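You operate a simulated robot arm through the tools that you are given. There is no shell and no other tool. Be economical: measure what you need, move in short steps, check, and stop when the job is done.

You are at the controls of a simulated robot arm. One attempt, no reset.

TASK
Level the cold low iron with the shim that its bubble calls for.
Fine: one mark off takes shim one; free the wing nut first, tighten it after; it stays unplugged.
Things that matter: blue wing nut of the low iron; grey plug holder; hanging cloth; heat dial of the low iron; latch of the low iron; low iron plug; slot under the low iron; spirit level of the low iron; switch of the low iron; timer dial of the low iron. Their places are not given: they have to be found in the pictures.

It is judged by the outcome, as a careful person would: the job done as asked, and still so three seconds after it is handed in. It fails if anything else is knocked over, pushed out of place, dropped, spilled or broken.

THE ROBOT
A 6-joint arm with a two-finger parallel gripper, fixed in place. Base frame: the origin is at the foot of the arm, x ahead of it, y to its left, z up. Readings come in mm, degrees, newtons and seconds.
With the tool pointing down near the work surface it reaches from about 160 to 800 mm from the base axis. Its first joint turns from -166.0 to 166.0 degrees. Payload 3.91 kg.
The TCP is the grasp point between the finger pads, 30 mm short of the fingertips. In the tool frame z runs along the fingers and y along their closing line. Largest opening 110 mm; finger width 20, thickness 10; the body of the gripper, 48 by 112 mm, starts 55 mm behind the TCP.
Orientation is that of the tool frame in the base frame, as a unit quaternion [x, y, z, w]. With the fingers straight down and closing along the base's y, the tool's x points along the base's -x, its y along +y and its z along -z.

THE INTERFACE
- The arm moves only by the tool nudge_tool. Its argument "deltas" is a list that holds one entry, the list of rows, each a list of 7 numbers: the turn, a rotation vector about the tool's x, y, z in units of 90 degrees (1.0 is 90 degrees), then the shift along the tool's x, y, z in units of 150 mm (1.0 is 150 mm), then the opening in per cent of the stroke, from 0 (shut) to 100 (fully open). In form: [[[wx, wy, wz, x, y, z, gripper], ...]]. A call has 1 to 20 rows; each row is the pose to reach, as a shift and turn from the pose commanded when the call began, along the tool's axes at that moment. A call with a number of a shift or a turn outside -1 to 1 is refused whole. Each row takes 0.2 s and may step no farther than 50 mm and 8.6 degrees from the row before; otherwise, or with a gripper value out of range, the whole call is refused. Where a pose cannot be reached the arm comes as near as it can. A force on the tool above 90 N (or 10 N above the force at the start of the call, whichever is more), or a blocked arm, ends the call early, and 0.2 s more pass. The fingers move at their own pace (about 108 mm/s each) and stop on an object; they squeeze with about 38 N. The grip force told is the motor's: it shows also when the fingers shut on nothing. Time passes only in rows, and 0.2 s behind the last, so rows that repeat a pose let the fingers close. The reply holds the time, the measured pose of the TCP, the force on the tool along the base axes, the opening and the grip force, in the units named above and with some noise, with the torque about the TCP (base axes, N m) and any sound that the robot's microphone picked up.
- Cameras (640 x 400 px; columns grow to the right, rows downward): "scene" is fixed at [49.7, -650, 1359.7]; the picture's right is [0.61, -0.79, 0.00], its down [-0.33, -0.26, -0.91] and it looks along [0.72, 0.56, -0.42] (base axes); focal length 324 px, centre (320, 200). "wrist" rides on the gripper at [77, 7, -114] in the tool frame; the picture's right is [-0.09, 1.00, 0.00], its down [-0.80, -0.07, -0.59] and it looks along [-0.59, -0.05, 0.80] (tool axes); focal length 270 px, centre (320, 200).
- get_image(camera): a new picture of that camera. No time passes.
- lift_body(by): slides the trunk up (or, below 0, down) by that many mm; the arm rides with it, the base frame stays. It gives what a move gives, with no picture.
- probe_pixels(camera, pixels): for up to 12 pixels [column, row] of the newest picture of that camera ("zoom" is the newest enlarged one), the place [x, y, z] in the base frame of the surface seen there, good to about 2 mm. No time passes.
- enlarge(camera, box): a new picture of the part [left, top, right, bottom] of that camera's present view, enlarged. No time passes.
- sign_off(): hands the job in; it is judged then, once.

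Work in short steps. Measure before you move; look again where a grasp or a placing could have gone wrong, and mend it. You have 80 turns and 54 pictures in all, those below and enlarged ones among them. Open the gripper and draw the arm clear of the work before you hand the job in, unless the task says otherwise; then end with one line.

The tools are called after "Request:" as a command line: name --argument value ..., lists and objects as JSON in quotes. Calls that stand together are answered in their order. nudge_tool: Moves the arm, as the interface text tells. Its arguments: {"type":"object","properties":{"deltas":{"type":"array","items":{"type":"array","items":{"type":"array","items":{"type":"number"}}}}},"required":["deltas"]} The other tools are called the same way: lift_body (by) slides the trunk up or down; get_image (camera) takes a picture; probe_pixels (camera, pixels) gives the place of the surface under pixels of a picture; enlarge (camera, box) takes an enlarged picture of a part of a camera's view; sign_off () hands the job in.

At the start:

```text
time_s: 0.0
eef_pos: [389.9, -199.4, 1150.5]
tcp_rot: [0.0, 1.0, 0.0, 0.0]
force: [0.5, -0.2, -0.2]
moment: [0.01, -0.03, 0.02]
opening: 110.1
grasp_force: 0.1
trunk travel left (down, up): [-425.0, 115.0]
```

scene: 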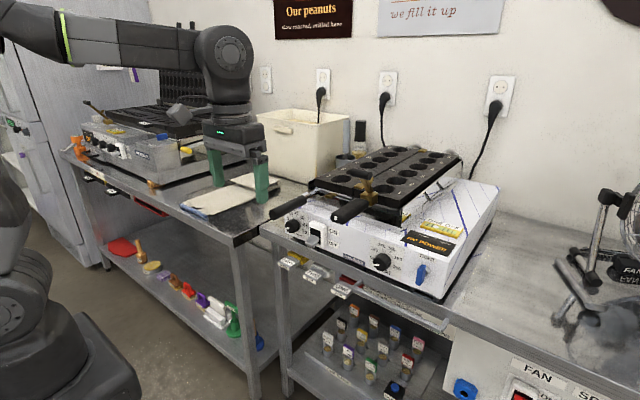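
wrist: 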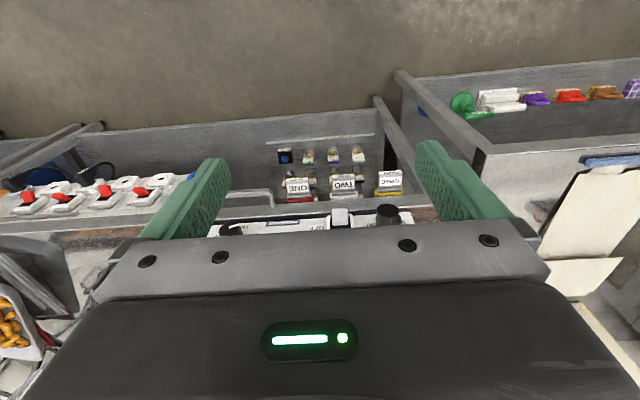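

The scene shows two irons: one on the left bench and one on the right bench at around (390,220). I'll enlarge both to tell which is the low one.

Request:
enlarge --camera "scene" --box '[250, 130, 510, 310]'

Request:
enlarge --camera "scene" --box '[60, 60, 300, 220]'

Request:
enlarge --camera "scene" --box '[250, 230, 450, 400]'

```text
2.22 times, centred on (380, 220) of scene
```

zoom: 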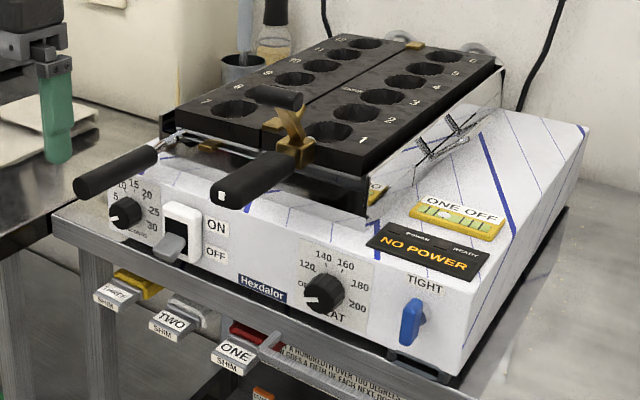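

```text
2.50 times, centred on (180, 140) of scene
```

zoom: 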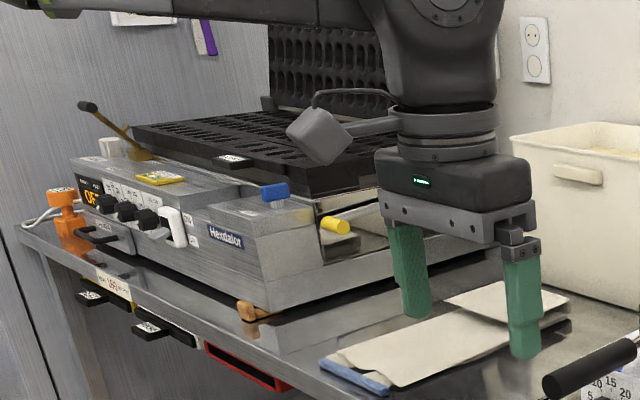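

```text
2.35 times, centred on (350, 315) of scene
```

zoom: 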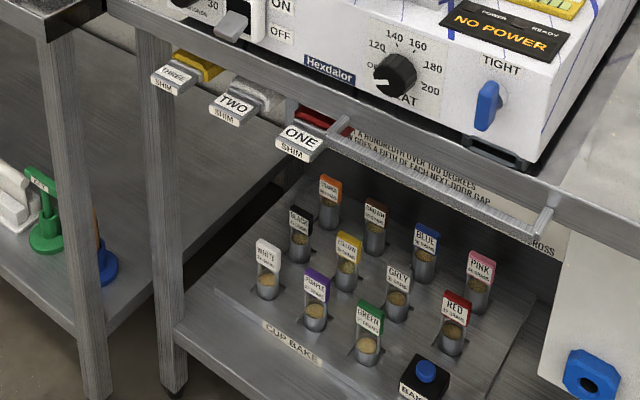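

I need finer views of both the level and wing nut on the right iron and the front of the left iron.

Request:
enlarge --camera "scene" --box '[380, 200, 480, 300]'

Request:
enlarge --camera "scene" --box '[60, 100, 160, 200]'

Request:
enlarge --camera "scene" --box '[265, 230, 365, 310]'

Request:
enlarge --camera "scene" --box '[440, 180, 640, 400]'

```text
4.00 times, centred on (430, 250) of scene
```

zoom: 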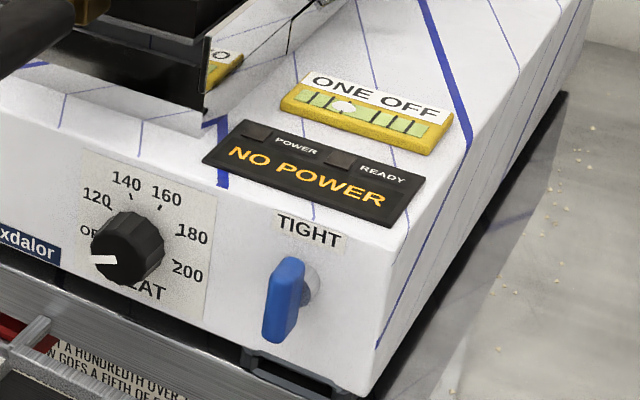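

```text
4.00 times, centred on (110, 150) of scene
```

zoom: 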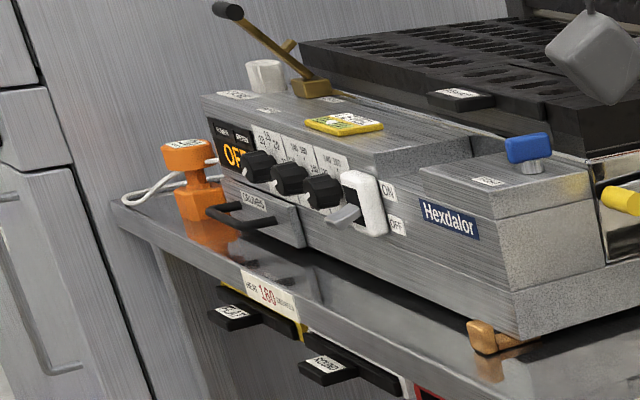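

```text
5.00 times, centred on (315, 270) of scene
```

zoom: 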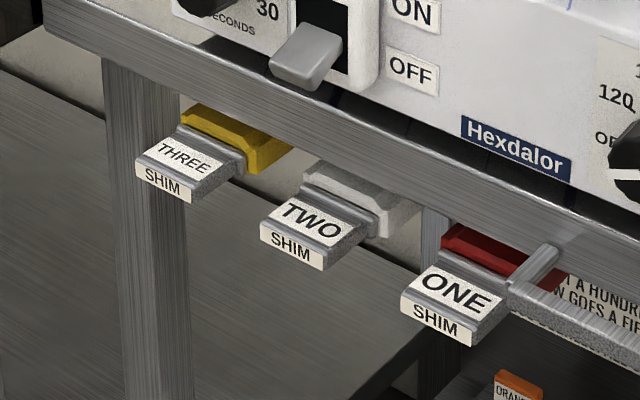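

```text
1.82 times, centred on (540, 290) of scene
```

zoom: 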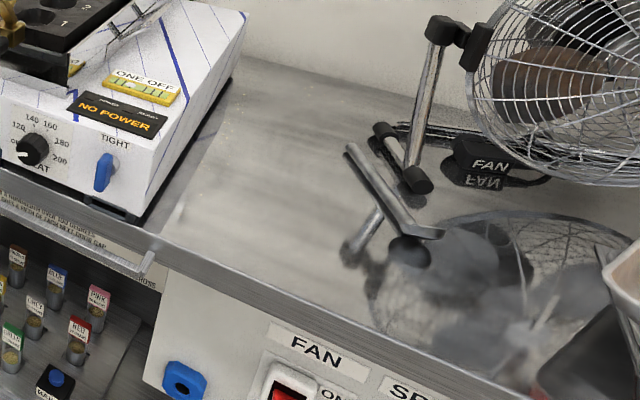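

The left iron also has a blue knob and a level, so I'll read its labels and probe the heights of both irons before choosing.

Request:
enlarge --camera "scene" --box '[80, 105, 150, 150]'

Request:
probe_pixels --camera "zoom" --pixels '[[320, 200], [100, 100]]'

Request:
enlarge --camera "scene" --box '[80, 160, 180, 220]'

Request:
probe_pixels --camera "scene" --pixels '[[191, 137], [421, 275], [424, 268], [425, 228], [350, 290], [315, 276], [288, 262], [410, 286], [420, 290], [352, 283], [385, 297], [435, 296]]'

```text
8.89 times, centred on (115, 128) of scene
```

zoom: 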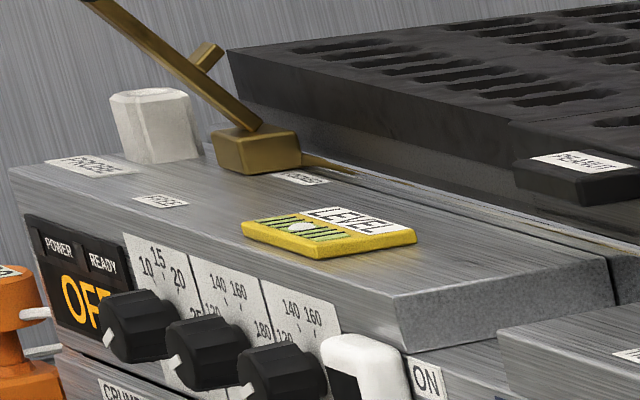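

```text
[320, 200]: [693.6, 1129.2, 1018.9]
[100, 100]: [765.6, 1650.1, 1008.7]
```

```text
6.40 times, centred on (130, 190) of scene
```

zoom: 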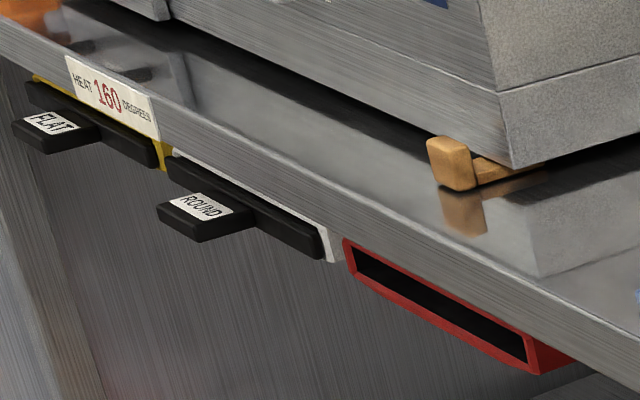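

```text
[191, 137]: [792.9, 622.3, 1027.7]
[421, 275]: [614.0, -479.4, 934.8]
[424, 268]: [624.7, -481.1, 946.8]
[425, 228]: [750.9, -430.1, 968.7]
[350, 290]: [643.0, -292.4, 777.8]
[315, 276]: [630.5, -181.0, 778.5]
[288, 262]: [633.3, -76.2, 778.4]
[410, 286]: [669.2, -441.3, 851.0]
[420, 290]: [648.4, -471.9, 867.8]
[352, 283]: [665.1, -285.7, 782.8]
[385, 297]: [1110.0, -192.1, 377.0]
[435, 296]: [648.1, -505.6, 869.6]
```

The left iron reads LEVEL and the right one reads ONE OFF with NO POWER, so the right one is the low iron and it takes shim ONE (tab near [643,-292,778]). I'll turn the tool half round so the wrist camera will be above the fingers once it is tilted forward.

Request:
nudge_tool --deltas '[[[0, 0, 0.09, 0, 0, 0, 100], [0, 0, 0.18, 0, 0, 0, 100], [0, 0, 0.27, 0, 0, 0, 100], [0, 0, 0.36, 0, 0, 0, 100], [0, 0, 0.45, 0, 0, 0, 100], [0, 0, 0.54, 0, 0, 0, 100], [0, 0, 0.63, 0, 0, 0, 100], [0, 0, 0.72, 0, 0, 0, 100], [0, 0, 0.81, 0, 0, 0, 100], [0, 0, 0.9, 0, 0, 0, 100], [0, 0, 0.99, 0, 0, 0, 100], [0, 0, 1, 0, 0, 0, 100]]]'

Request:
nudge_tool --deltas '[[[0, 0, 0.09, 0, 0, 0, 100], [0, 0, 0.18, 0, 0, 0, 100], [0, 0, 0.27, 0, 0, 0, 100], [0, 0, 0.36, 0, 0, 0, 100], [0, 0, 0.45, 0, 0, 0, 100], [0, 0, 0.54, 0, 0, 0, 100], [0, 0, 0.63, 0, 0, 0, 100], [0, 0, 0.72, 0, 0, 0, 100], [0, 0, 0.81, 0, 0, 0, 100], [0, 0, 0.9, 0, 0, 0, 100], [0, 0, 0.99, 0, 0, 0, 100], [0, 0, 1, 0, 0, 0, 100]]]'

```text
time_s: 2.6
eef_pos: [390.0, -200.3, 1152.8]
tcp_rot: [0.708, 0.707, 0.0, 0.0]
force: [0.2, -0.3, -0.3]
moment: [0.02, 0.0, 0.01]
opening: 110.1
grasp_force: 0.0
trunk travel left (down, up): [-425.0, 115.0]
```

```text
time_s: 5.2
eef_pos: [389.2, -200.3, 1150.8]
tcp_rot: [1.0, -0.001, 0.001, 0.0]
force: [-1.0, -1.0, 0.7]
moment: [-0.01, 0.04, 0.01]
opening: 109.9
grasp_force: 0.0
trunk travel left (down, up): [-425.0, 115.0]
```

The half turn worked. Now I tilt the fingers forward to point along +x, while shifting toward -y.

Request:
nudge_tool --deltas '[[[0, 0.09, 0, 0, 0.1, 0, 100], [0, 0.18, 0, 0, 0.2, 0, 100], [0, 0.27, 0, 0, 0.3, 0, 100], [0, 0.36, 0, 0, 0.4, 0, 100], [0, 0.45, 0, 0, 0.5, 0, 100], [0, 0.54, 0, 0, 0.6, 0, 100], [0, 0.63, 0, 0, 0.7, 0, 100], [0, 0.72, 0, 0, 0.8, 0, 100], [0, 0.81, 0, 0, 0.9, 0, 100], [0, 0.9, 0, 0, 1, 0, 100], [0, 0.99, 0, 0, 1, 0, 100], [0, 1, 0, 0, 1, 0, 100]]]'

Request:
get_image --camera "wrist"

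```text
time_s: 7.8
eef_pos: [390.0, -349.2, 1152.2]
tcp_rot: [0.707, 0.001, 0.708, 0.0]
force: [-0.2, 0.3, 0.5]
moment: [0.02, 0.0, 0.0]
opening: 110.1
grasp_force: 0.0
trunk travel left (down, up): [-425.0, 115.0]
```

```text
42 pictures are left
```

wrist: 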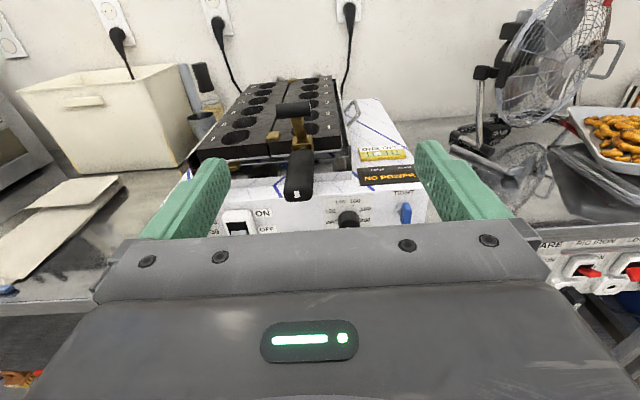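

The wrist view faces the low iron with the wing nut at (406,213). I lower the trunk 215 mm to reach the nut's height; the gripper is still well in front of the bench at x=390.

Request:
lift_body --by -215

Request:
get_image --camera "wrist"

Request:
get_image --camera "scene"

```text
time_s: 10.1
eef_pos: [389.4, -349.7, 936.8]
tcp_rot: [0.707, 0.0, 0.707, 0.0]
force: [-1.2, -0.5, -0.1]
moment: [-0.04, -0.01, 0.05]
opening: 110.0
grasp_force: 0.0
trunk travel left (down, up): [-210.0, 330.0]
```

```text
41 pictures are left
```

wrist: 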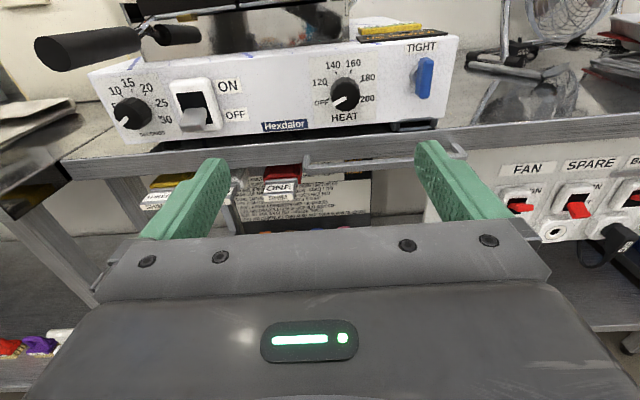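

```text
40 pictures are left
```

scene: 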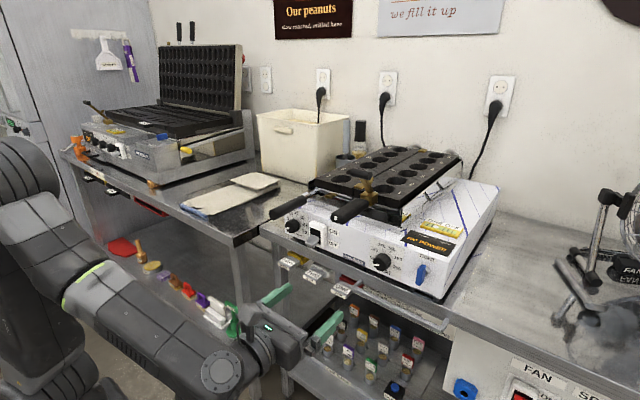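

Good view of the front. I'll enlarge the wrist view of the nut and slot, and the shims, and probe them.

Request:
enlarge --camera "wrist" --box '[360, 40, 480, 170]'

Request:
probe_pixels --camera "wrist" --pixels '[[425, 60], [419, 78], [425, 97], [432, 78], [412, 75], [395, 126], [415, 126], [438, 124], [305, 160], [465, 155], [440, 150], [280, 188]]'

Request:
enlarge --camera "wrist" --box '[220, 130, 400, 230]'

Request:
probe_pixels --camera "zoom" --pixels '[[160, 195], [265, 195], [210, 190], [150, 140], [290, 140], [220, 130], [220, 245], [300, 110], [210, 160]]'

```text
3.08 times, centred on (420, 105) of wrist
```

zoom: 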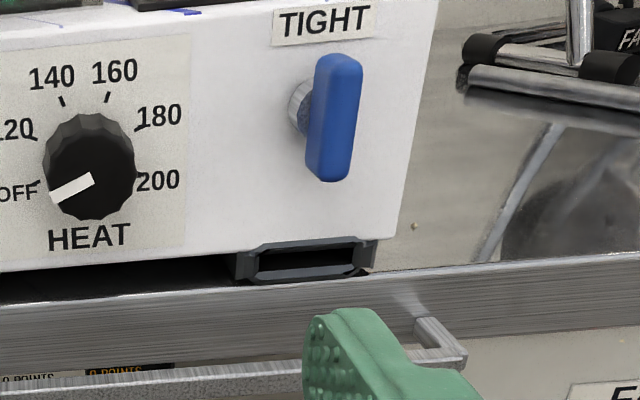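

```text
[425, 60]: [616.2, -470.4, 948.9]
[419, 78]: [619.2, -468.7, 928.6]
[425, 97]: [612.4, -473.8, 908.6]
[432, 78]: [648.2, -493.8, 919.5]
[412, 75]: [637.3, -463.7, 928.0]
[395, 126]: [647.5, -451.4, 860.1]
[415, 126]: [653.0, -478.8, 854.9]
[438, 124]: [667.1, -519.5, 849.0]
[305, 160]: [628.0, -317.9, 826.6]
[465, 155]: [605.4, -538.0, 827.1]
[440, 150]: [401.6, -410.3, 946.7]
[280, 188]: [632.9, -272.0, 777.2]
```

```text
3.56 times, centred on (310, 180) of wrist
```

zoom: 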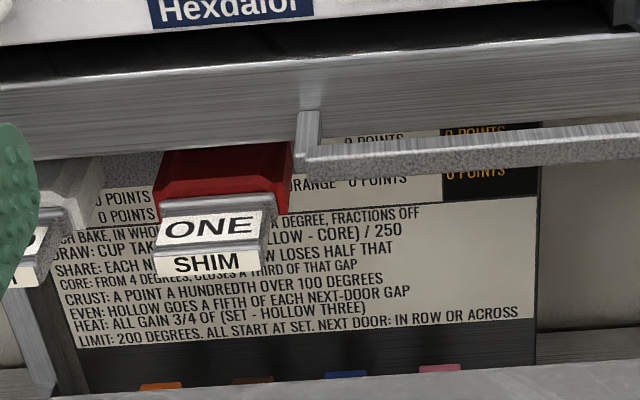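

```text
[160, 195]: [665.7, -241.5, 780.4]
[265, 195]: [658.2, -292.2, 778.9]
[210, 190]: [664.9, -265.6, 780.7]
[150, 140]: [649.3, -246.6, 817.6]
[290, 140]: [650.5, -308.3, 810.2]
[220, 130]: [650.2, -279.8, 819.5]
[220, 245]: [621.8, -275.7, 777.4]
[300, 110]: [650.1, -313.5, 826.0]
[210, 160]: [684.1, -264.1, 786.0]
```

The slot opening sits under the nut around zoom (310,262), and the grey tab of shim ONE protrudes from a red holder. I probe both more closely.

Request:
enlarge --camera "wrist" --box '[255, 160, 315, 210]'

Request:
probe_pixels --camera "zoom" --pixels '[[100, 200], [350, 190], [200, 260], [100, 260], [300, 260], [105, 300], [310, 290], [210, 320], [200, 180], [370, 200], [200, 100], [345, 260]]'

Request:
enlarge --camera "wrist" --box '[380, 110, 450, 155]'

Request:
probe_pixels --camera "zoom" --pixels '[[100, 130], [110, 150], [480, 100], [470, 130], [250, 115], [350, 105], [280, 165], [400, 155], [280, 140], [350, 130], [300, 190], [520, 60]]'

```text
8.00 times, centred on (285, 185) of wrist
```

zoom: 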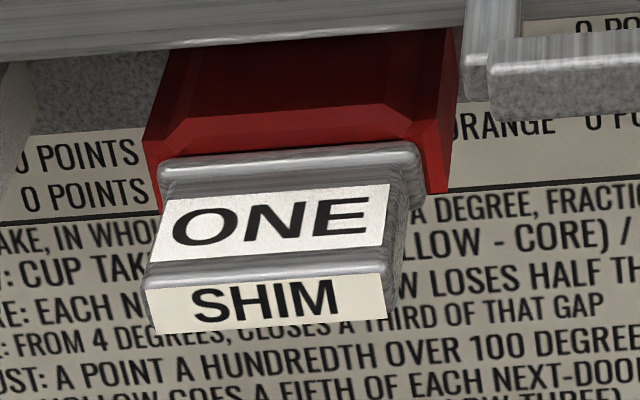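

```text
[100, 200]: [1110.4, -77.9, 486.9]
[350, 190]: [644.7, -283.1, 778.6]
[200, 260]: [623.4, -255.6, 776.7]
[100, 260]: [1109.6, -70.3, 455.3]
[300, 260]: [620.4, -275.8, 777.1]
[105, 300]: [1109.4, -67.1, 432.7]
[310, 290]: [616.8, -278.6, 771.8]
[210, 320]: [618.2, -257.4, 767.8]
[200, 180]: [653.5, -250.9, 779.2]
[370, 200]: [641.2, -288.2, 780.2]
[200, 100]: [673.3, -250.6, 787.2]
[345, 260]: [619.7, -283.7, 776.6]
```

```text
8.89 times, centred on (415, 132) of wrist
```

zoom: 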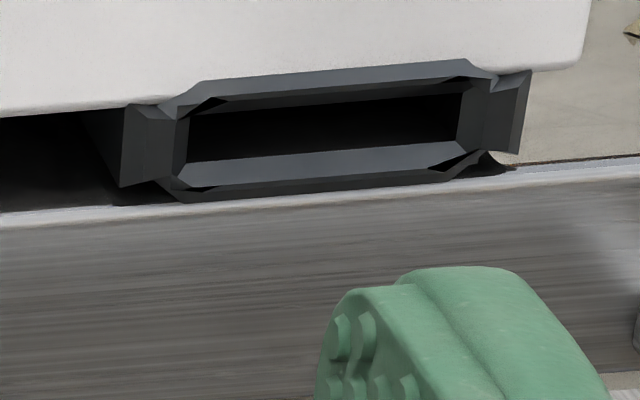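

```text
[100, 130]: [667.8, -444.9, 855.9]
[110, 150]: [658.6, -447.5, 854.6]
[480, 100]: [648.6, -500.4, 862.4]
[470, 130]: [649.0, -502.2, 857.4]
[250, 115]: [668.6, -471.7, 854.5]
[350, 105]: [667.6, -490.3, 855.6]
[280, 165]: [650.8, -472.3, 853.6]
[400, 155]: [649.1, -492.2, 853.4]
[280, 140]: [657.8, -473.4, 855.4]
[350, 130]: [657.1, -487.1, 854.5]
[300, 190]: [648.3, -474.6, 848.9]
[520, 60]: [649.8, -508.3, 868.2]
```

The nut blade measures y≈-474.5, z 908–950, front at x≈612. I line up in front of it with the fingers half open.

Request:
nudge_tool --deltas '[[[0, 0, 0, -0.02, 0.25, 0, 55], [0, 0, 0, -0.04, 0.5, 0, 55], [0, 0, 0, -0.052, 0.75, 0.1, 55], [0, 0, 0, -0.052, 0.832, 0.3, 55], [0, 0, 0, -0.052, 0.832, 0.55, 55], [0, 0, 0, -0.052, 0.832, 0.8, 55], [0, 0, 0, -0.052, 0.832, 0.867, 55]]]'

Request:
get_image --camera "wrist"

Request:
enlarge --camera "wrist" --box '[240, 60, 400, 160]'

```text
time_s: 11.7
eef_pos: [521.0, -473.6, 929.8]
tcp_rot: [0.707, 0.0, 0.707, 0.0]
force: [1.0, -0.3, -0.4]
moment: [-0.02, 0.02, 0.03]
opening: 60.5
grasp_force: 0.1
trunk travel left (down, up): [-210.0, 330.0]
```

```text
35 pictures are left
```

wrist: 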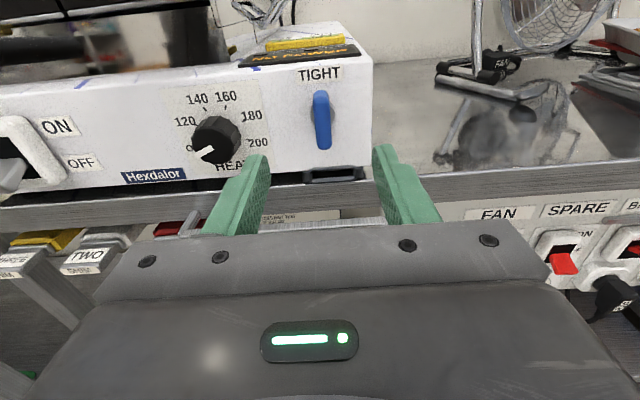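

```text
4.00 times, centred on (320, 110) of wrist
```

zoom: 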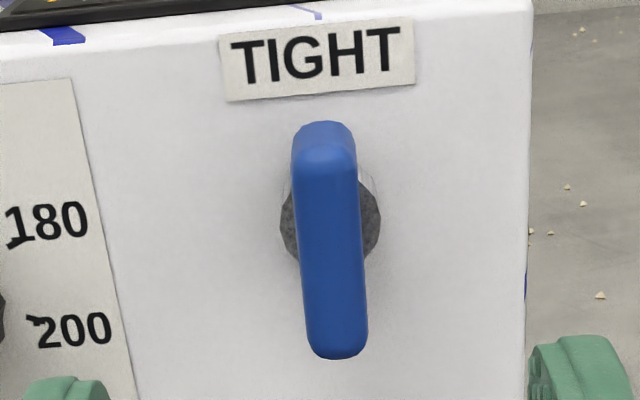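

The blade is centred between the fingers. I probe its edges to refine the axis and depth.

Request:
probe_pixels --camera "zoom" --pixels '[[325, 140], [325, 165], [330, 345], [303, 240], [355, 240], [330, 240], [287, 235], [374, 235], [200, 240], [450, 240], [365, 195]]'

Request:
probe_pixels --camera "wrist" --pixels '[[310, 176], [335, 175], [355, 172], [335, 180], [350, 180], [335, 190]]'

```text
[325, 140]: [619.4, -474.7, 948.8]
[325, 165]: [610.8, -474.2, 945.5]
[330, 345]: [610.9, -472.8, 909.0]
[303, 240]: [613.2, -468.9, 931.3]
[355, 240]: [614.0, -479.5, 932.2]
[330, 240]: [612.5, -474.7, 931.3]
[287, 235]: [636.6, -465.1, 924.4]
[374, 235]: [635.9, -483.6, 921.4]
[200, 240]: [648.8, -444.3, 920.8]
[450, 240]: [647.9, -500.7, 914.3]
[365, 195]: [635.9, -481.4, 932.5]
```

```text
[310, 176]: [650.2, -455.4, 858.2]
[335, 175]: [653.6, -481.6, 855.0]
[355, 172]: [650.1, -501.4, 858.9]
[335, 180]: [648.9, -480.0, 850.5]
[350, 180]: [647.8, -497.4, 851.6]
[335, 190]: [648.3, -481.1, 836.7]
```

I advance to x≈602 and close on the blade.

Request:
nudge_tool --deltas '[[[0, 0, 0, -0.005, 0, 0.25, 50], [0, 0, 0, -0.005, 0, 0.45, 50], [0, 0, 0, -0.005, 0, 0.54, 50], [0, 0, 0, -0.005, 0, 0.54, 0], [0, 0, 0, -0.005, 0, 0.54, 0], [0, 0, 0, -0.005, 0, 0.54, 0]]]'

```text
time_s: 13.1
eef_pos: [603.6, -475.4, 927.0]
tcp_rot: [0.707, 0.001, 0.708, 0.0]
force: [-0.3, 5.4, -4.0]
moment: [0.04, 0.01, 0.0]
opening: 12.7
grasp_force: 45.2
trunk travel left (down, up): [-210.0, 330.0]
```

Gripped at 12.7 mm. Now I turn the nut counter-clockwise (negative about tool z), half first to check the sense.

Request:
nudge_tool --deltas '[[[0, 0, -0.08, 0, 0, 0, 0], [0, 0, -0.16, 0, 0, 0, 0], [0, 0, -0.24, 0, 0, 0, 0], [0, 0, -0.32, 0, 0, 0, 0], [0, 0, -0.4, 0, 0, 0, 0]]]'

Request:
enlarge --camera "scene" --box '[370, 200, 480, 310]'

```text
time_s: 14.3
eef_pos: [603.3, -474.3, 925.9]
tcp_rot: [0.673, 0.221, 0.672, 0.218]
force: [13.2, -2.8, -6.9]
moment: [0.01, -0.43, 0.24]
opening: 12.7
grasp_force: 45.5
trunk travel left (down, up): [-210.0, 330.0]
```

```text
3.64 times, centred on (425, 255) of scene
```

zoom: 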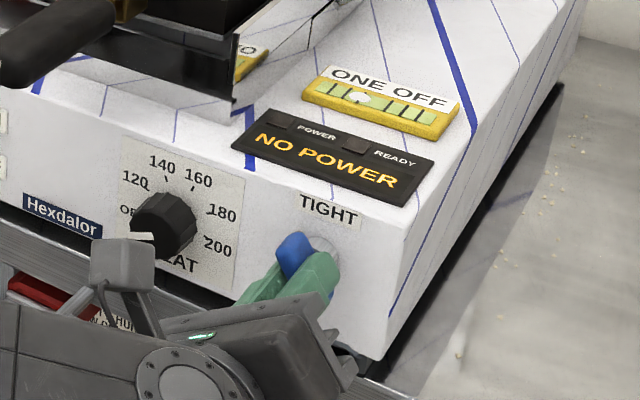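

The nut turns along with little torque. I continue to 90 degrees.

Request:
nudge_tool --deltas '[[[0, 0, -0.09, 0, 0, 0, 0], [0, 0, -0.18, 0, 0, 0, 0], [0, 0, -0.27, 0, 0, 0, 0], [0, 0, -0.36, 0, 0, 0, 0], [0, 0, -0.45, 0, 0, 0, 0], [0, 0, -0.54, 0, 0, 0, 0], [0, 0, -0.6, 0, 0, 0, 0]]]'

Request:
enlarge --camera "scene" --box '[370, 200, 480, 310]'

```text
time_s: 15.9
eef_pos: [601.8, -475.9, 926.7]
tcp_rot: [0.5, 0.501, 0.499, 0.5]
force: [22.9, -8.7, -1.2]
moment: [0.1, -0.15, -1.26]
opening: 13.0
grasp_force: 44.7
trunk travel left (down, up): [-210.0, 330.0]
```

```text
3.64 times, centred on (425, 255) of scene
```

zoom: 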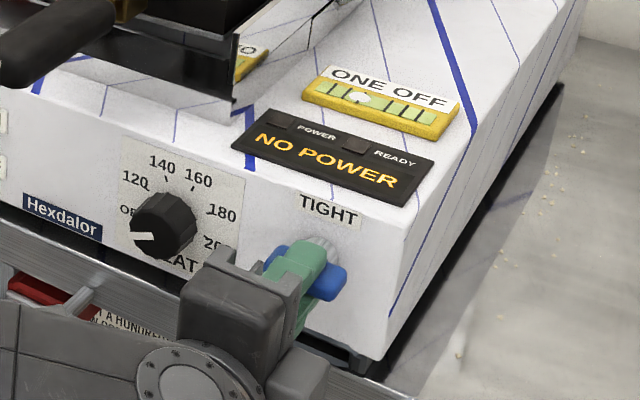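

Blade is now horizontal; the label still reads TIGHT. I release, back off and look at it.

Request:
nudge_tool --deltas '[[[0, 0, 0, 0, 0, 0, 40], [0, 0, 0, 0, 0, 0, 40], [0, 0, 0, 0, 0, -0.2, 40], [0, 0, 0, 0, 0, -0.4, 40], [0, 0, 0, 0, 0, -0.6, 40]]]'

Request:
enlarge --camera "scene" --box '[370, 200, 480, 310]'

```text
time_s: 17.1
eef_pos: [510.0, -472.5, 929.5]
tcp_rot: [0.5, 0.5, 0.5, 0.5]
force: [-0.2, -0.1, -1.1]
moment: [-0.01, 0.02, -0.02]
opening: 44.0
grasp_force: 0.1
trunk travel left (down, up): [-210.0, 330.0]
```

```text
3.64 times, centred on (425, 255) of scene
```

zoom: 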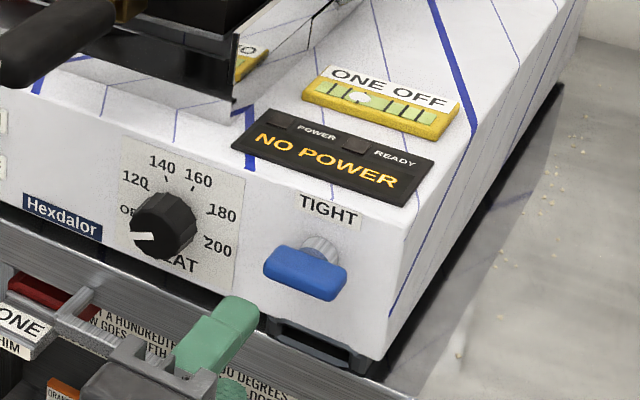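

To learn whether TIGHT is a fixed label, I'll look at the label by the left iron's blue knob.

Request:
enlarge --camera "scene" --box '[120, 120, 160, 160]'

Request:
get_image --camera "wrist"

```text
10.00 times, centred on (140, 140) of scene
```

zoom: 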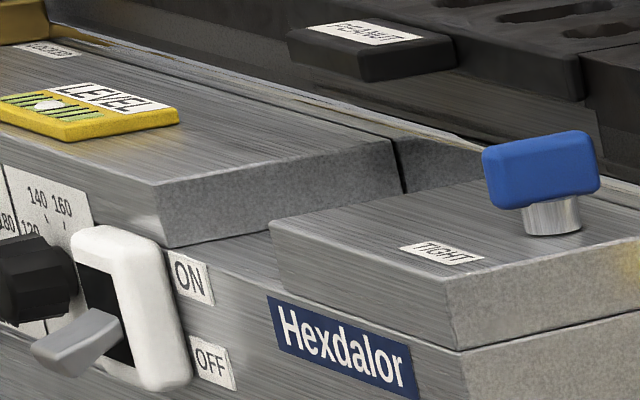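

```text
29 pictures are left
```

wrist: 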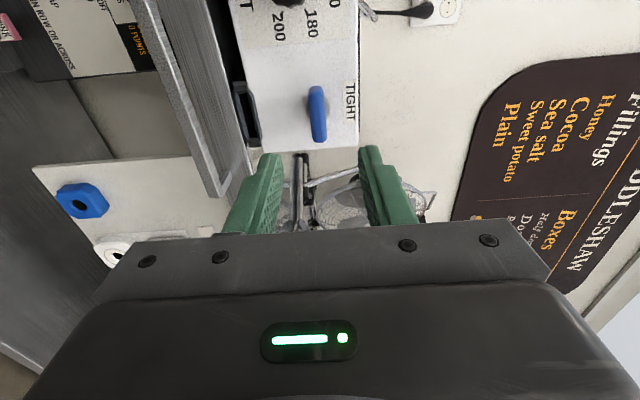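

The left knob's TIGHT label doesn't settle it. I regrip the nut and turn it farther to see whether it has a stop or the label changes.

Request:
nudge_tool --deltas '[[[0, 0, 0, 0, 0, 0.2, 40], [0, 0, 0, 0, 0, 0.4, 40], [0, 0, 0, 0, 0, 0.6, 40], [0, 0, 0, 0, 0, 0.6, 0], [0, 0, 0, 0, 0, 0.6, 0], [0, 0, 0, 0, 0, 0.6, 0], [0, 0, -0.08, 0, 0, 0.6, 0], [0, 0, -0.16, 0, 0, 0.6, 0], [0, 0, -0.24, 0, 0, 0.6, 0], [0, 0, -0.32, 0, 0, 0.6, 0]]]'

Request:
enlarge --camera "scene" --box '[370, 200, 480, 310]'

```text
time_s: 19.3
eef_pos: [600.6, -475.8, 927.6]
tcp_rot: [0.361, 0.608, 0.36, 0.608]
force: [-2.7, 1.4, -4.7]
moment: [2.29, 0.01, -0.12]
opening: 24.6
grasp_force: 44.8
trunk travel left (down, up): [-210.0, 330.0]
```

```text
3.64 times, centred on (425, 255) of scene
```

zoom: 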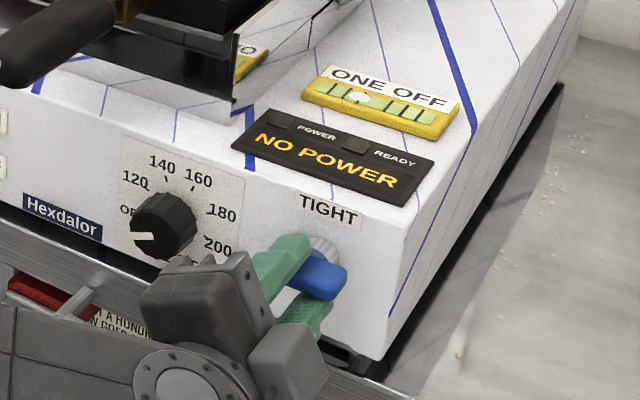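

The fingers slipped around the blade with 2.3 N·m: the nut is at its stop at about 90°, so it is free. I undo the extra turn, release, back off, and roll the tool back upright.

Request:
nudge_tool --deltas '[[[0, 0, 0.08, 0, 0, 0, 25], [0, 0, 0.16, 0, 0, 0, 30], [0, 0, 0.24, 0, 0, 0, 35], [0, 0, 0.32, 0, 0, 0, 40], [0, 0, 0.32, 0, 0, -0.2, 40], [0, 0, 0.32, 0, 0, -0.4, 40], [0, 0, 0.32, 0, 0, -0.65, 40], [0, 0, 0.32, 0, 0, -0.9, 40], [0, 0, 0.32, 0, 0, -1, 40]]]'

Request:
nudge_tool --deltas '[[[0, 0, 0.09, 0, 0, 0, 100], [0, 0, 0.18, 0, 0, 0, 100], [0, 0, 0.27, 0, 0, 0, 100], [0, 0, 0.36, 0, 0, 0, 100], [0, 0, 0.45, 0, 0, 0, 100], [0, 0, 0.54, 0, 0, 0, 100], [0, 0, 0.63, 0, 0, 0, 100], [0, 0, 0.72, 0, 0, 0, 100], [0, 0, 0.81, 0, 0, 0, 100], [0, 0, 0.9, 0, 0, 0, 100], [0, 0, 0.99, 0, 0, 0, 100], [0, 0, 1, 0, 0, 0, 100]]]'

Request:
get_image --camera "wrist"

```text
time_s: 21.3
eef_pos: [451.6, -475.7, 928.3]
tcp_rot: [0.501, 0.5, 0.499, 0.5]
force: [0.8, -0.3, -0.3]
moment: [0.03, 0.03, -0.02]
opening: 44.1
grasp_force: 0.1
trunk travel left (down, up): [-210.0, 330.0]
```

```text
time_s: 23.9
eef_pos: [451.9, -474.6, 927.6]
tcp_rot: [0.707, -0.001, 0.707, 0.0]
force: [-0.5, 0.5, 0.0]
moment: [-0.02, -0.01, -0.02]
opening: 110.3
grasp_force: 0.1
trunk travel left (down, up): [-210.0, 330.0]
```

```text
27 pictures are left
```

wrist: 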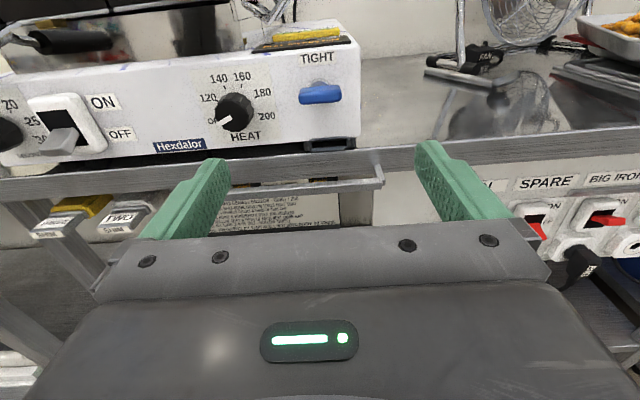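

The nut is horizontal and free. Now to shim ONE: lower the trunk by 155 and slide to y≈-269, staying in front of the bench.

Request:
lift_body --by -155

Request:
nudge_tool --deltas '[[[0, 0, 0, 0, -0.25, 0, 80], [0, 0, 0, 0, -0.5, 0, 80], [0, 0, 0, 0, -0.75, 0, 80], [0, 0, 0, 0, -1, 0, 80]]]'

Request:
nudge_tool --deltas '[[[0, 0, 0, 0, -0.2, 0, 80], [0, 0, 0, 0, -0.37, 0.1, 80], [0, 0, 0, 0, -0.37, 0.3, 80], [0, 0, 0, 0, -0.37, 0.4, 80]]]'

Request:
get_image --camera "wrist"

```text
time_s: 25.7
eef_pos: [451.3, -474.4, 773.3]
tcp_rot: [0.707, 0.001, 0.707, 0.0]
force: [0.2, 0.2, 0.0]
moment: [0.0, 0.0, 0.03]
opening: 110.0
grasp_force: 0.0
trunk travel left (down, up): [-55.0, 485.0]
```

```text
time_s: 26.7
eef_pos: [453.1, -325.4, 774.4]
tcp_rot: [0.707, -0.001, 0.707, 0.001]
force: [0.6, -0.8, -1.0]
moment: [0.0, -0.02, 0.01]
opening: 88.2
grasp_force: 0.0
trunk travel left (down, up): [-55.0, 485.0]
```

```text
time_s: 27.7
eef_pos: [513.4, -271.0, 771.1]
tcp_rot: [0.707, 0.001, 0.707, 0.0]
force: [-0.4, 0.5, -0.2]
moment: [0.03, 0.01, -0.01]
opening: 87.8
grasp_force: 0.0
trunk travel left (down, up): [-55.0, 485.0]
```

```text
26 pictures are left
```

wrist: 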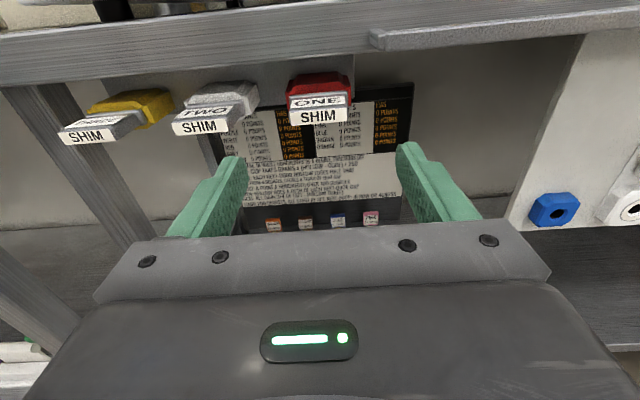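

The tab of ONE is at (318,105) between the fingers. I'll enlarge and probe it.

Request:
enlarge --camera "wrist" --box '[270, 60, 366, 130]'

Request:
probe_pixels --camera "zoom" --pixels '[[145, 330], [505, 320], [145, 405], [320, 330], [320, 372], [320, 300], [320, 260], [320, 225], [140, 250], [520, 240], [570, 210], [320, 150]]'

```text
5.71 times, centred on (318, 95) of wrist
```

zoom: 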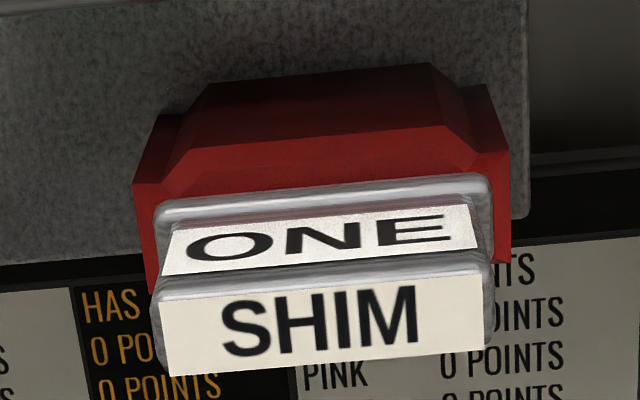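

```text
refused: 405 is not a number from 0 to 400
```

Request:
probe_pixels --camera "zoom" --pixels '[[165, 310], [478, 300], [168, 368], [320, 360], [320, 278], [320, 240], [320, 192], [165, 210], [480, 190], [145, 240], [500, 200], [320, 150]]'

```text
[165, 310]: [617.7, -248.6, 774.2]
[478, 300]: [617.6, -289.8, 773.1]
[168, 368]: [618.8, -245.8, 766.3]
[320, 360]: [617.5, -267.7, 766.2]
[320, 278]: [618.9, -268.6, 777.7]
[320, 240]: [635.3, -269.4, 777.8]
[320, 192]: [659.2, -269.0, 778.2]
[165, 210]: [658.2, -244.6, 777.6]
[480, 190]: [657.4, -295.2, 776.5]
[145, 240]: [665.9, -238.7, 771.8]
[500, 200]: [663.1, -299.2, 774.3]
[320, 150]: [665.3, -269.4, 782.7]
```

Tab measures x 618–660, y -247…-291, z 765–778. I advance to x≈622 and close.

Request:
nudge_tool --deltas '[[[0, 0, 0, 0, -0.008, 0.25, 65], [0, 0, 0, 0, -0.008, 0.5, 65], [0, 0, 0, 0, -0.008, 0.725, 65], [0, 0, 0, 0, -0.008, 0.725, 65], [0, 0, 0, 0, -0.008, 0.725, 0], [0, 0, 0, 0, -0.008, 0.725, 0], [0, 0, 0, 0, -0.008, 0.725, 0]]]'

```text
time_s: 29.3
eef_pos: [620.6, -270.4, 773.4]
tcp_rot: [0.707, 0.0, 0.707, 0.0]
force: [1.4, 10.6, -0.6]
moment: [0.05, 0.04, 0.3]
opening: 49.4
grasp_force: 37.9
trunk travel left (down, up): [-55.0, 485.0]
```

Gripped at 49.4 mm with a 10 N side force; I ease 1 mm toward +y and pull the shim straight out.

Request:
nudge_tool --deltas '[[[0, 0, 0, 0, -0.007, 0, 0], [0, 0, 0, 0, -0.007, -0.08, 0], [0, 0, 0, 0, -0.007, -0.16, 0], [0, 0, 0, 0, -0.007, -0.24, 0], [0, 0, 0, 0, -0.007, -0.4, 0], [0, 0, 0, 0, -0.007, -0.6, 0], [0, 0, 0, 0, -0.007, -0.8, 0], [0, 0, 0, 0, -0.007, -1, 0]]]'

Request:
get_image --camera "wrist"

Request:
get_image --camera "scene"

```text
time_s: 31.1
eef_pos: [470.8, -267.8, 773.9]
tcp_rot: [0.707, 0.0, 0.707, 0.001]
force: [0.7, -0.4, 0.0]
moment: [-0.01, -0.02, 0.01]
opening: 49.3
grasp_force: 38.0
trunk travel left (down, up): [-55.0, 485.0]
```

```text
24 pictures are left
```

wrist: 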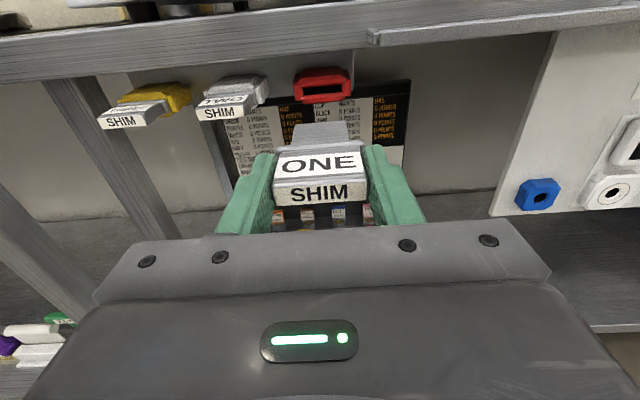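

```text
23 pictures are left
```

scene: 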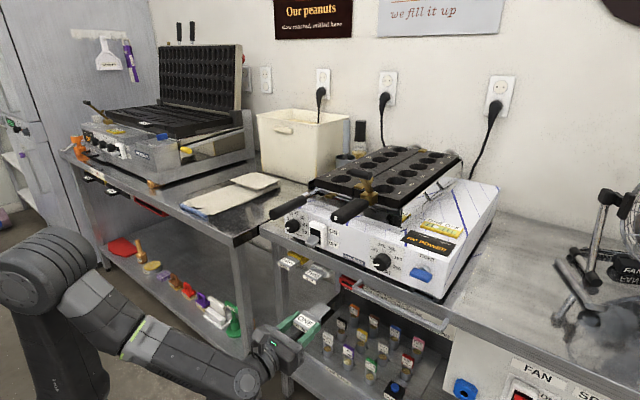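

Shim ONE is out. I enlarge and probe the plate relative to the TCP.

Request:
enlarge --camera "wrist" --box '[240, 60, 400, 220]'

Request:
probe_pixels --camera "wrist" --pixels '[[321, 124], [297, 130], [345, 128], [321, 130], [321, 145], [300, 145], [349, 142], [321, 165], [285, 170], [357, 166], [285, 200], [357, 196]]'

```text
2.50 times, centred on (320, 140) of wrist
```

zoom: 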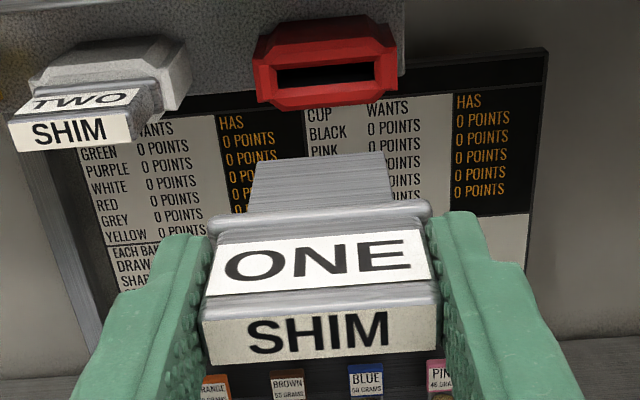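

```text
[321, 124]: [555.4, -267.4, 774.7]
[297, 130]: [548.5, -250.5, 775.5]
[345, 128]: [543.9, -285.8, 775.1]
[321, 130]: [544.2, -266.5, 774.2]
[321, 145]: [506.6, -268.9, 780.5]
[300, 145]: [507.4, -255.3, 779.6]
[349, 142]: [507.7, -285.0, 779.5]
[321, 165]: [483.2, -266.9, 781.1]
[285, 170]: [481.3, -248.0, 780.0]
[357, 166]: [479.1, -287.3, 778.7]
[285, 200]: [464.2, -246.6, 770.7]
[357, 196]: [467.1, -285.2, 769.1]
```

The plate top is z≈775 (TCP 773.5), about 42 wide, 50 long to x≈558. I probe the red holder's mouth to see how the plate sat in it, since the slot has the same shape.

Request:
enlarge --camera "wrist" --box '[285, 60, 365, 110]'

Request:
probe_pixels --camera "zoom" --pixels '[[320, 120], [320, 135], [320, 150], [320, 165], [320, 190], [320, 210], [320, 225], [320, 240], [90, 180], [530, 170], [320, 255], [320, 100]]'

```text
8.00 times, centred on (325, 85) of wrist
```

zoom: 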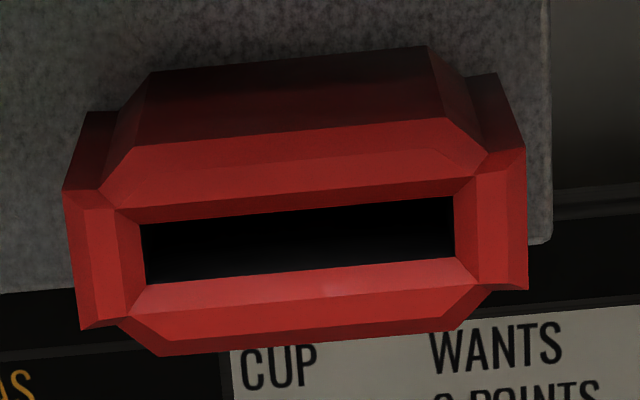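

```text
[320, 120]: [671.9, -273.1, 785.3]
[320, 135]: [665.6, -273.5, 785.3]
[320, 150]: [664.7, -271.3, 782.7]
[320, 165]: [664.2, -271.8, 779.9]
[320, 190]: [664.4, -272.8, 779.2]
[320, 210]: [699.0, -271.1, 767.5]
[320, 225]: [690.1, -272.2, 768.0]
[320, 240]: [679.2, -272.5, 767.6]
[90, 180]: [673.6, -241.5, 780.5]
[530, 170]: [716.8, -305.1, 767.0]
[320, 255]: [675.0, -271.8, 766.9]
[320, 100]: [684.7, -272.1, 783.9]
```

The holder's floor is z≈767.5 and the slot's floor is z≈855, so the shim must rise about 87.5 mm (TCP z≈861). I raise the trunk 88 and slide to y≈-479, clear in front.

Request:
lift_body --by 88

Request:
nudge_tool --deltas '[[[0, 0, 0, 0, 0.2, 0, 0], [0, 0, 0, 0, 0.4, 0, 0], [0, 0, 0, 0, 0.6, 0, 0], [0, 0, 0, 0, 0.8, 0, 0], [0, 0, 0, 0, 1, 0, 0]]]'

Request:
nudge_tool --deltas '[[[0, 0, 0, 0, 0.2, 0, 0], [0, 0, 0, 0, 0.41, 0, 0], [0, 0, 0, 0, 0.41, 0, 0]]]'

Request:
enlarge --camera "wrist" --box '[270, 90, 370, 170]'

```text
time_s: 32.3
eef_pos: [472.2, -267.8, 862.0]
tcp_rot: [0.707, 0.001, 0.707, 0.0]
force: [0.6, -0.2, -1.0]
moment: [0.01, 0.02, -0.01]
opening: 0.0
grasp_force: 37.7
trunk travel left (down, up): [-143.0, 397.0]
```

```text
time_s: 33.5
eef_pos: [472.3, -419.6, 861.0]
tcp_rot: [0.707, 0.001, 0.707, -0.001]
force: [-0.4, 0.2, 1.3]
moment: [0.01, -0.01, -0.03]
opening: 0.0
grasp_force: 37.5
trunk travel left (down, up): [-143.0, 397.0]
```

```text
time_s: 34.3
eef_pos: [472.3, -479.1, 859.7]
tcp_rot: [0.707, 0.0, 0.707, 0.0]
force: [0.0, 0.5, 0.2]
moment: [0.02, 0.02, -0.04]
opening: 0.0
grasp_force: 38.0
trunk travel left (down, up): [-143.0, 397.0]
```

```text
5.00 times, centred on (320, 130) of wrist
```

zoom: 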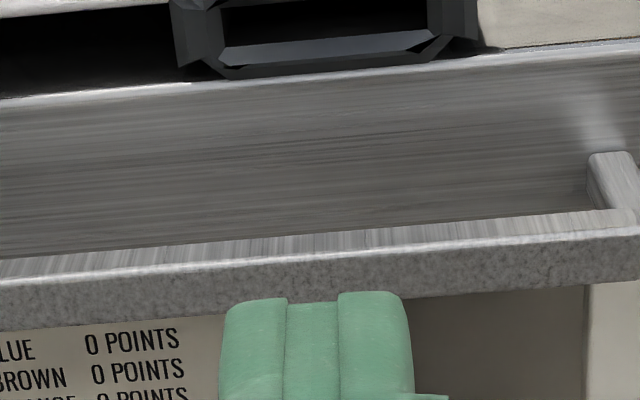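

The opening reads 0: the shim has left the fingers during the lift. I look for it.

Request:
get_image --camera "scene"

Request:
get_image --camera "wrist"

```text
19 pictures are left
```

scene: 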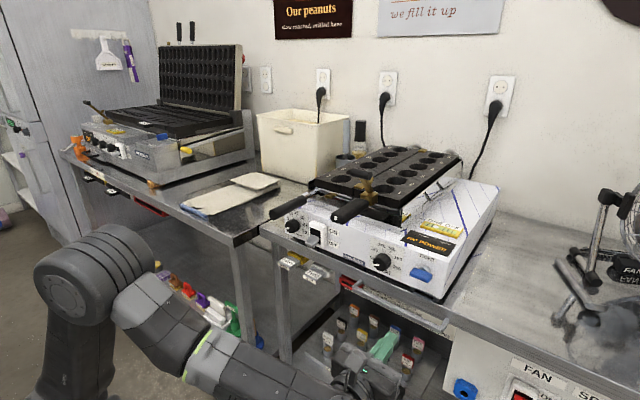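

```text
18 pictures are left
```

wrist: 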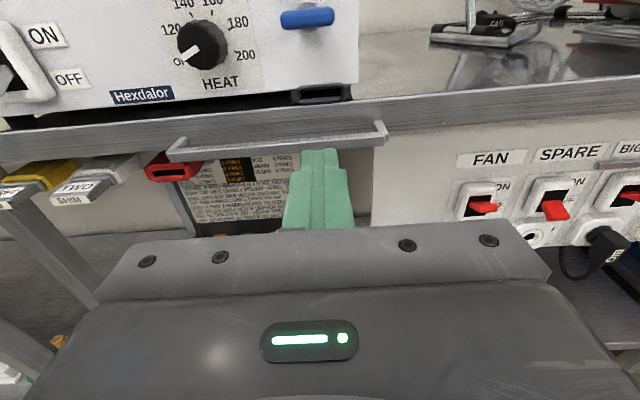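

The shim isn't in view and probably fell to the floor near (500,-270). I draw back and pitch the tool down to look at the floor there.

Request:
nudge_tool --deltas '[[[0, -0.08, 0, 0, -0.1, -0.1, 50], [0, -0.16, 0, 0, -0.25, -0.2, 50], [0, -0.24, 0, 0, -0.4, -0.3, 50], [0, -0.32, 0, 0, -0.55, -0.4, 50], [0, -0.4, 0, 0, -0.7, -0.5, 50], [0, -0.48, 0, 0, -0.85, -0.55, 50], [0, -0.55, 0, 0, -1, -0.6, 50]]]'

Request:
get_image --camera "wrist"

```text
time_s: 35.9
eef_pos: [379.2, -327.2, 863.9]
tcp_rot: [0.939, -0.001, 0.345, 0.001]
force: [-0.9, 0.3, -0.1]
moment: [0.04, -0.01, -0.01]
opening: 55.0
grasp_force: 0.0
trunk travel left (down, up): [-143.0, 397.0]
```

```text
17 pictures are left
```

wrist: 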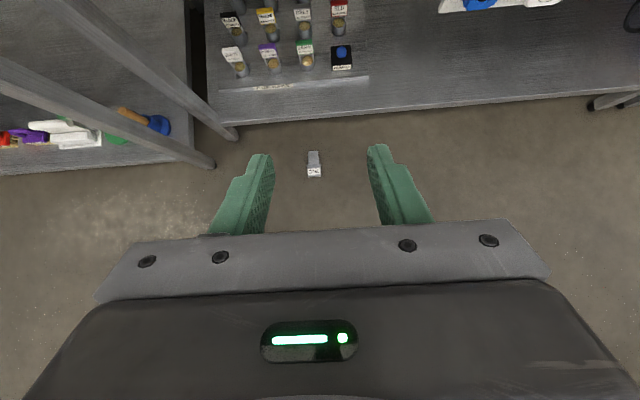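

It lies on the floor at (314,164), upright and seemingly intact. I probe it.

Request:
enlarge --camera "wrist" --box '[290, 140, 340, 190]'

Request:
probe_pixels --camera "zoom" --pixels '[[300, 100], [260, 110], [345, 105], [300, 180], [310, 215], [250, 265], [370, 260], [310, 250], [310, 290], [450, 200], [310, 50], [310, 330]]'

```text
8.00 times, centred on (315, 165) of wrist
```

zoom: 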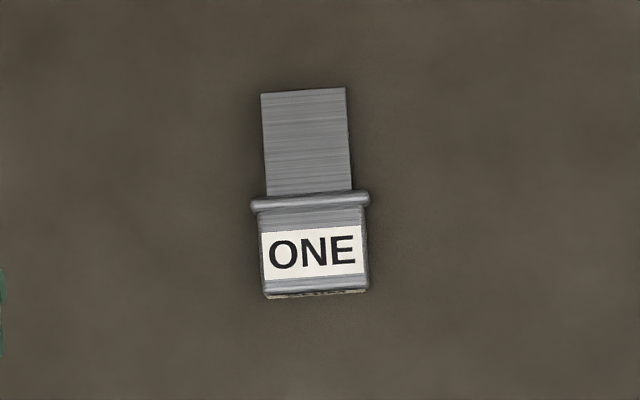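

```text
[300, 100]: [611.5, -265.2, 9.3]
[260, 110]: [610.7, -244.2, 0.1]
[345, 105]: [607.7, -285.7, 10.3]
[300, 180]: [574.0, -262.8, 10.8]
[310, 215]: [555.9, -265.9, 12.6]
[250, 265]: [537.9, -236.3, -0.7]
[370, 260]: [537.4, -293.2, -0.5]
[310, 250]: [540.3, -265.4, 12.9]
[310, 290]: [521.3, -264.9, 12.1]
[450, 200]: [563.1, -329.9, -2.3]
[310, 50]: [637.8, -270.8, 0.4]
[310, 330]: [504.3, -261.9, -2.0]
```

The shim lies aligned with x: tab x 520–556, centre y≈-267.6, top z≈13. I'll pick it up from the floor with this ~50° pitch, which also works for the insertion. First I lower the trunk with empty fingers.

Request:
lift_body --by -143

```text
time_s: 37.6
eef_pos: [380.0, -327.0, 720.8]
tcp_rot: [0.938, 0.001, 0.346, 0.0]
force: [0.6, -0.1, 0.6]
moment: [0.03, 0.04, -0.03]
opening: 55.2
grasp_force: 0.1
trunk travel left (down, up): [0.0, 540.0]
```

Descending in steps toward the shim, keeping the pitch.

Request:
nudge_tool --deltas '[[[0, 0, 0, -0.15, -0.1, 0.177, 70], [0, 0, 0, -0.303, -0.2, 0.354, 70], [0, 0, 0, -0.455, -0.3, 0.532, 70], [0, 0, 0, -0.606, -0.396, 0.709, 70]]]'

Request:
nudge_tool --deltas '[[[0, 0, 0, -0.09, 0, 0.23, 70], [0, 0, 0, -0.18, 0, 0.46, 70], [0, 0, 0, -0.27, 0, 0.7, 70], [0, 0, 0, -0.353, 0, 0.926, 70]]]'

Request:
nudge_tool --deltas '[[[0, 0, 0, -0.09, 0, 0.23, 70], [0, 0, 0, -0.18, 0, 0.46, 70], [0, 0, 0, -0.27, 0, 0.7, 70], [0, 0, 0, -0.353, 0, 0.926, 70]]]'

```text
time_s: 38.6
eef_pos: [380.4, -267.9, 583.7]
tcp_rot: [0.938, 0.0, 0.346, 0.001]
force: [-0.6, 0.0, 0.8]
moment: [-0.02, 0.02, -0.03]
opening: 76.8
grasp_force: 0.1
trunk travel left (down, up): [0.0, 540.0]
```

```text
time_s: 39.6
eef_pos: [428.9, -266.7, 442.5]
tcp_rot: [0.938, 0.001, 0.346, 0.001]
force: [1.2, 1.1, 0.0]
moment: [-0.02, 0.01, 0.0]
opening: 77.0
grasp_force: 0.1
trunk travel left (down, up): [0.0, 540.0]
```

```text
time_s: 40.6
eef_pos: [479.4, -268.5, 303.6]
tcp_rot: [0.938, 0.001, 0.346, 0.0]
force: [0.7, 0.3, 0.4]
moment: [0.01, 0.02, 0.03]
opening: 77.2
grasp_force: 0.0
trunk travel left (down, up): [0.0, 540.0]
```

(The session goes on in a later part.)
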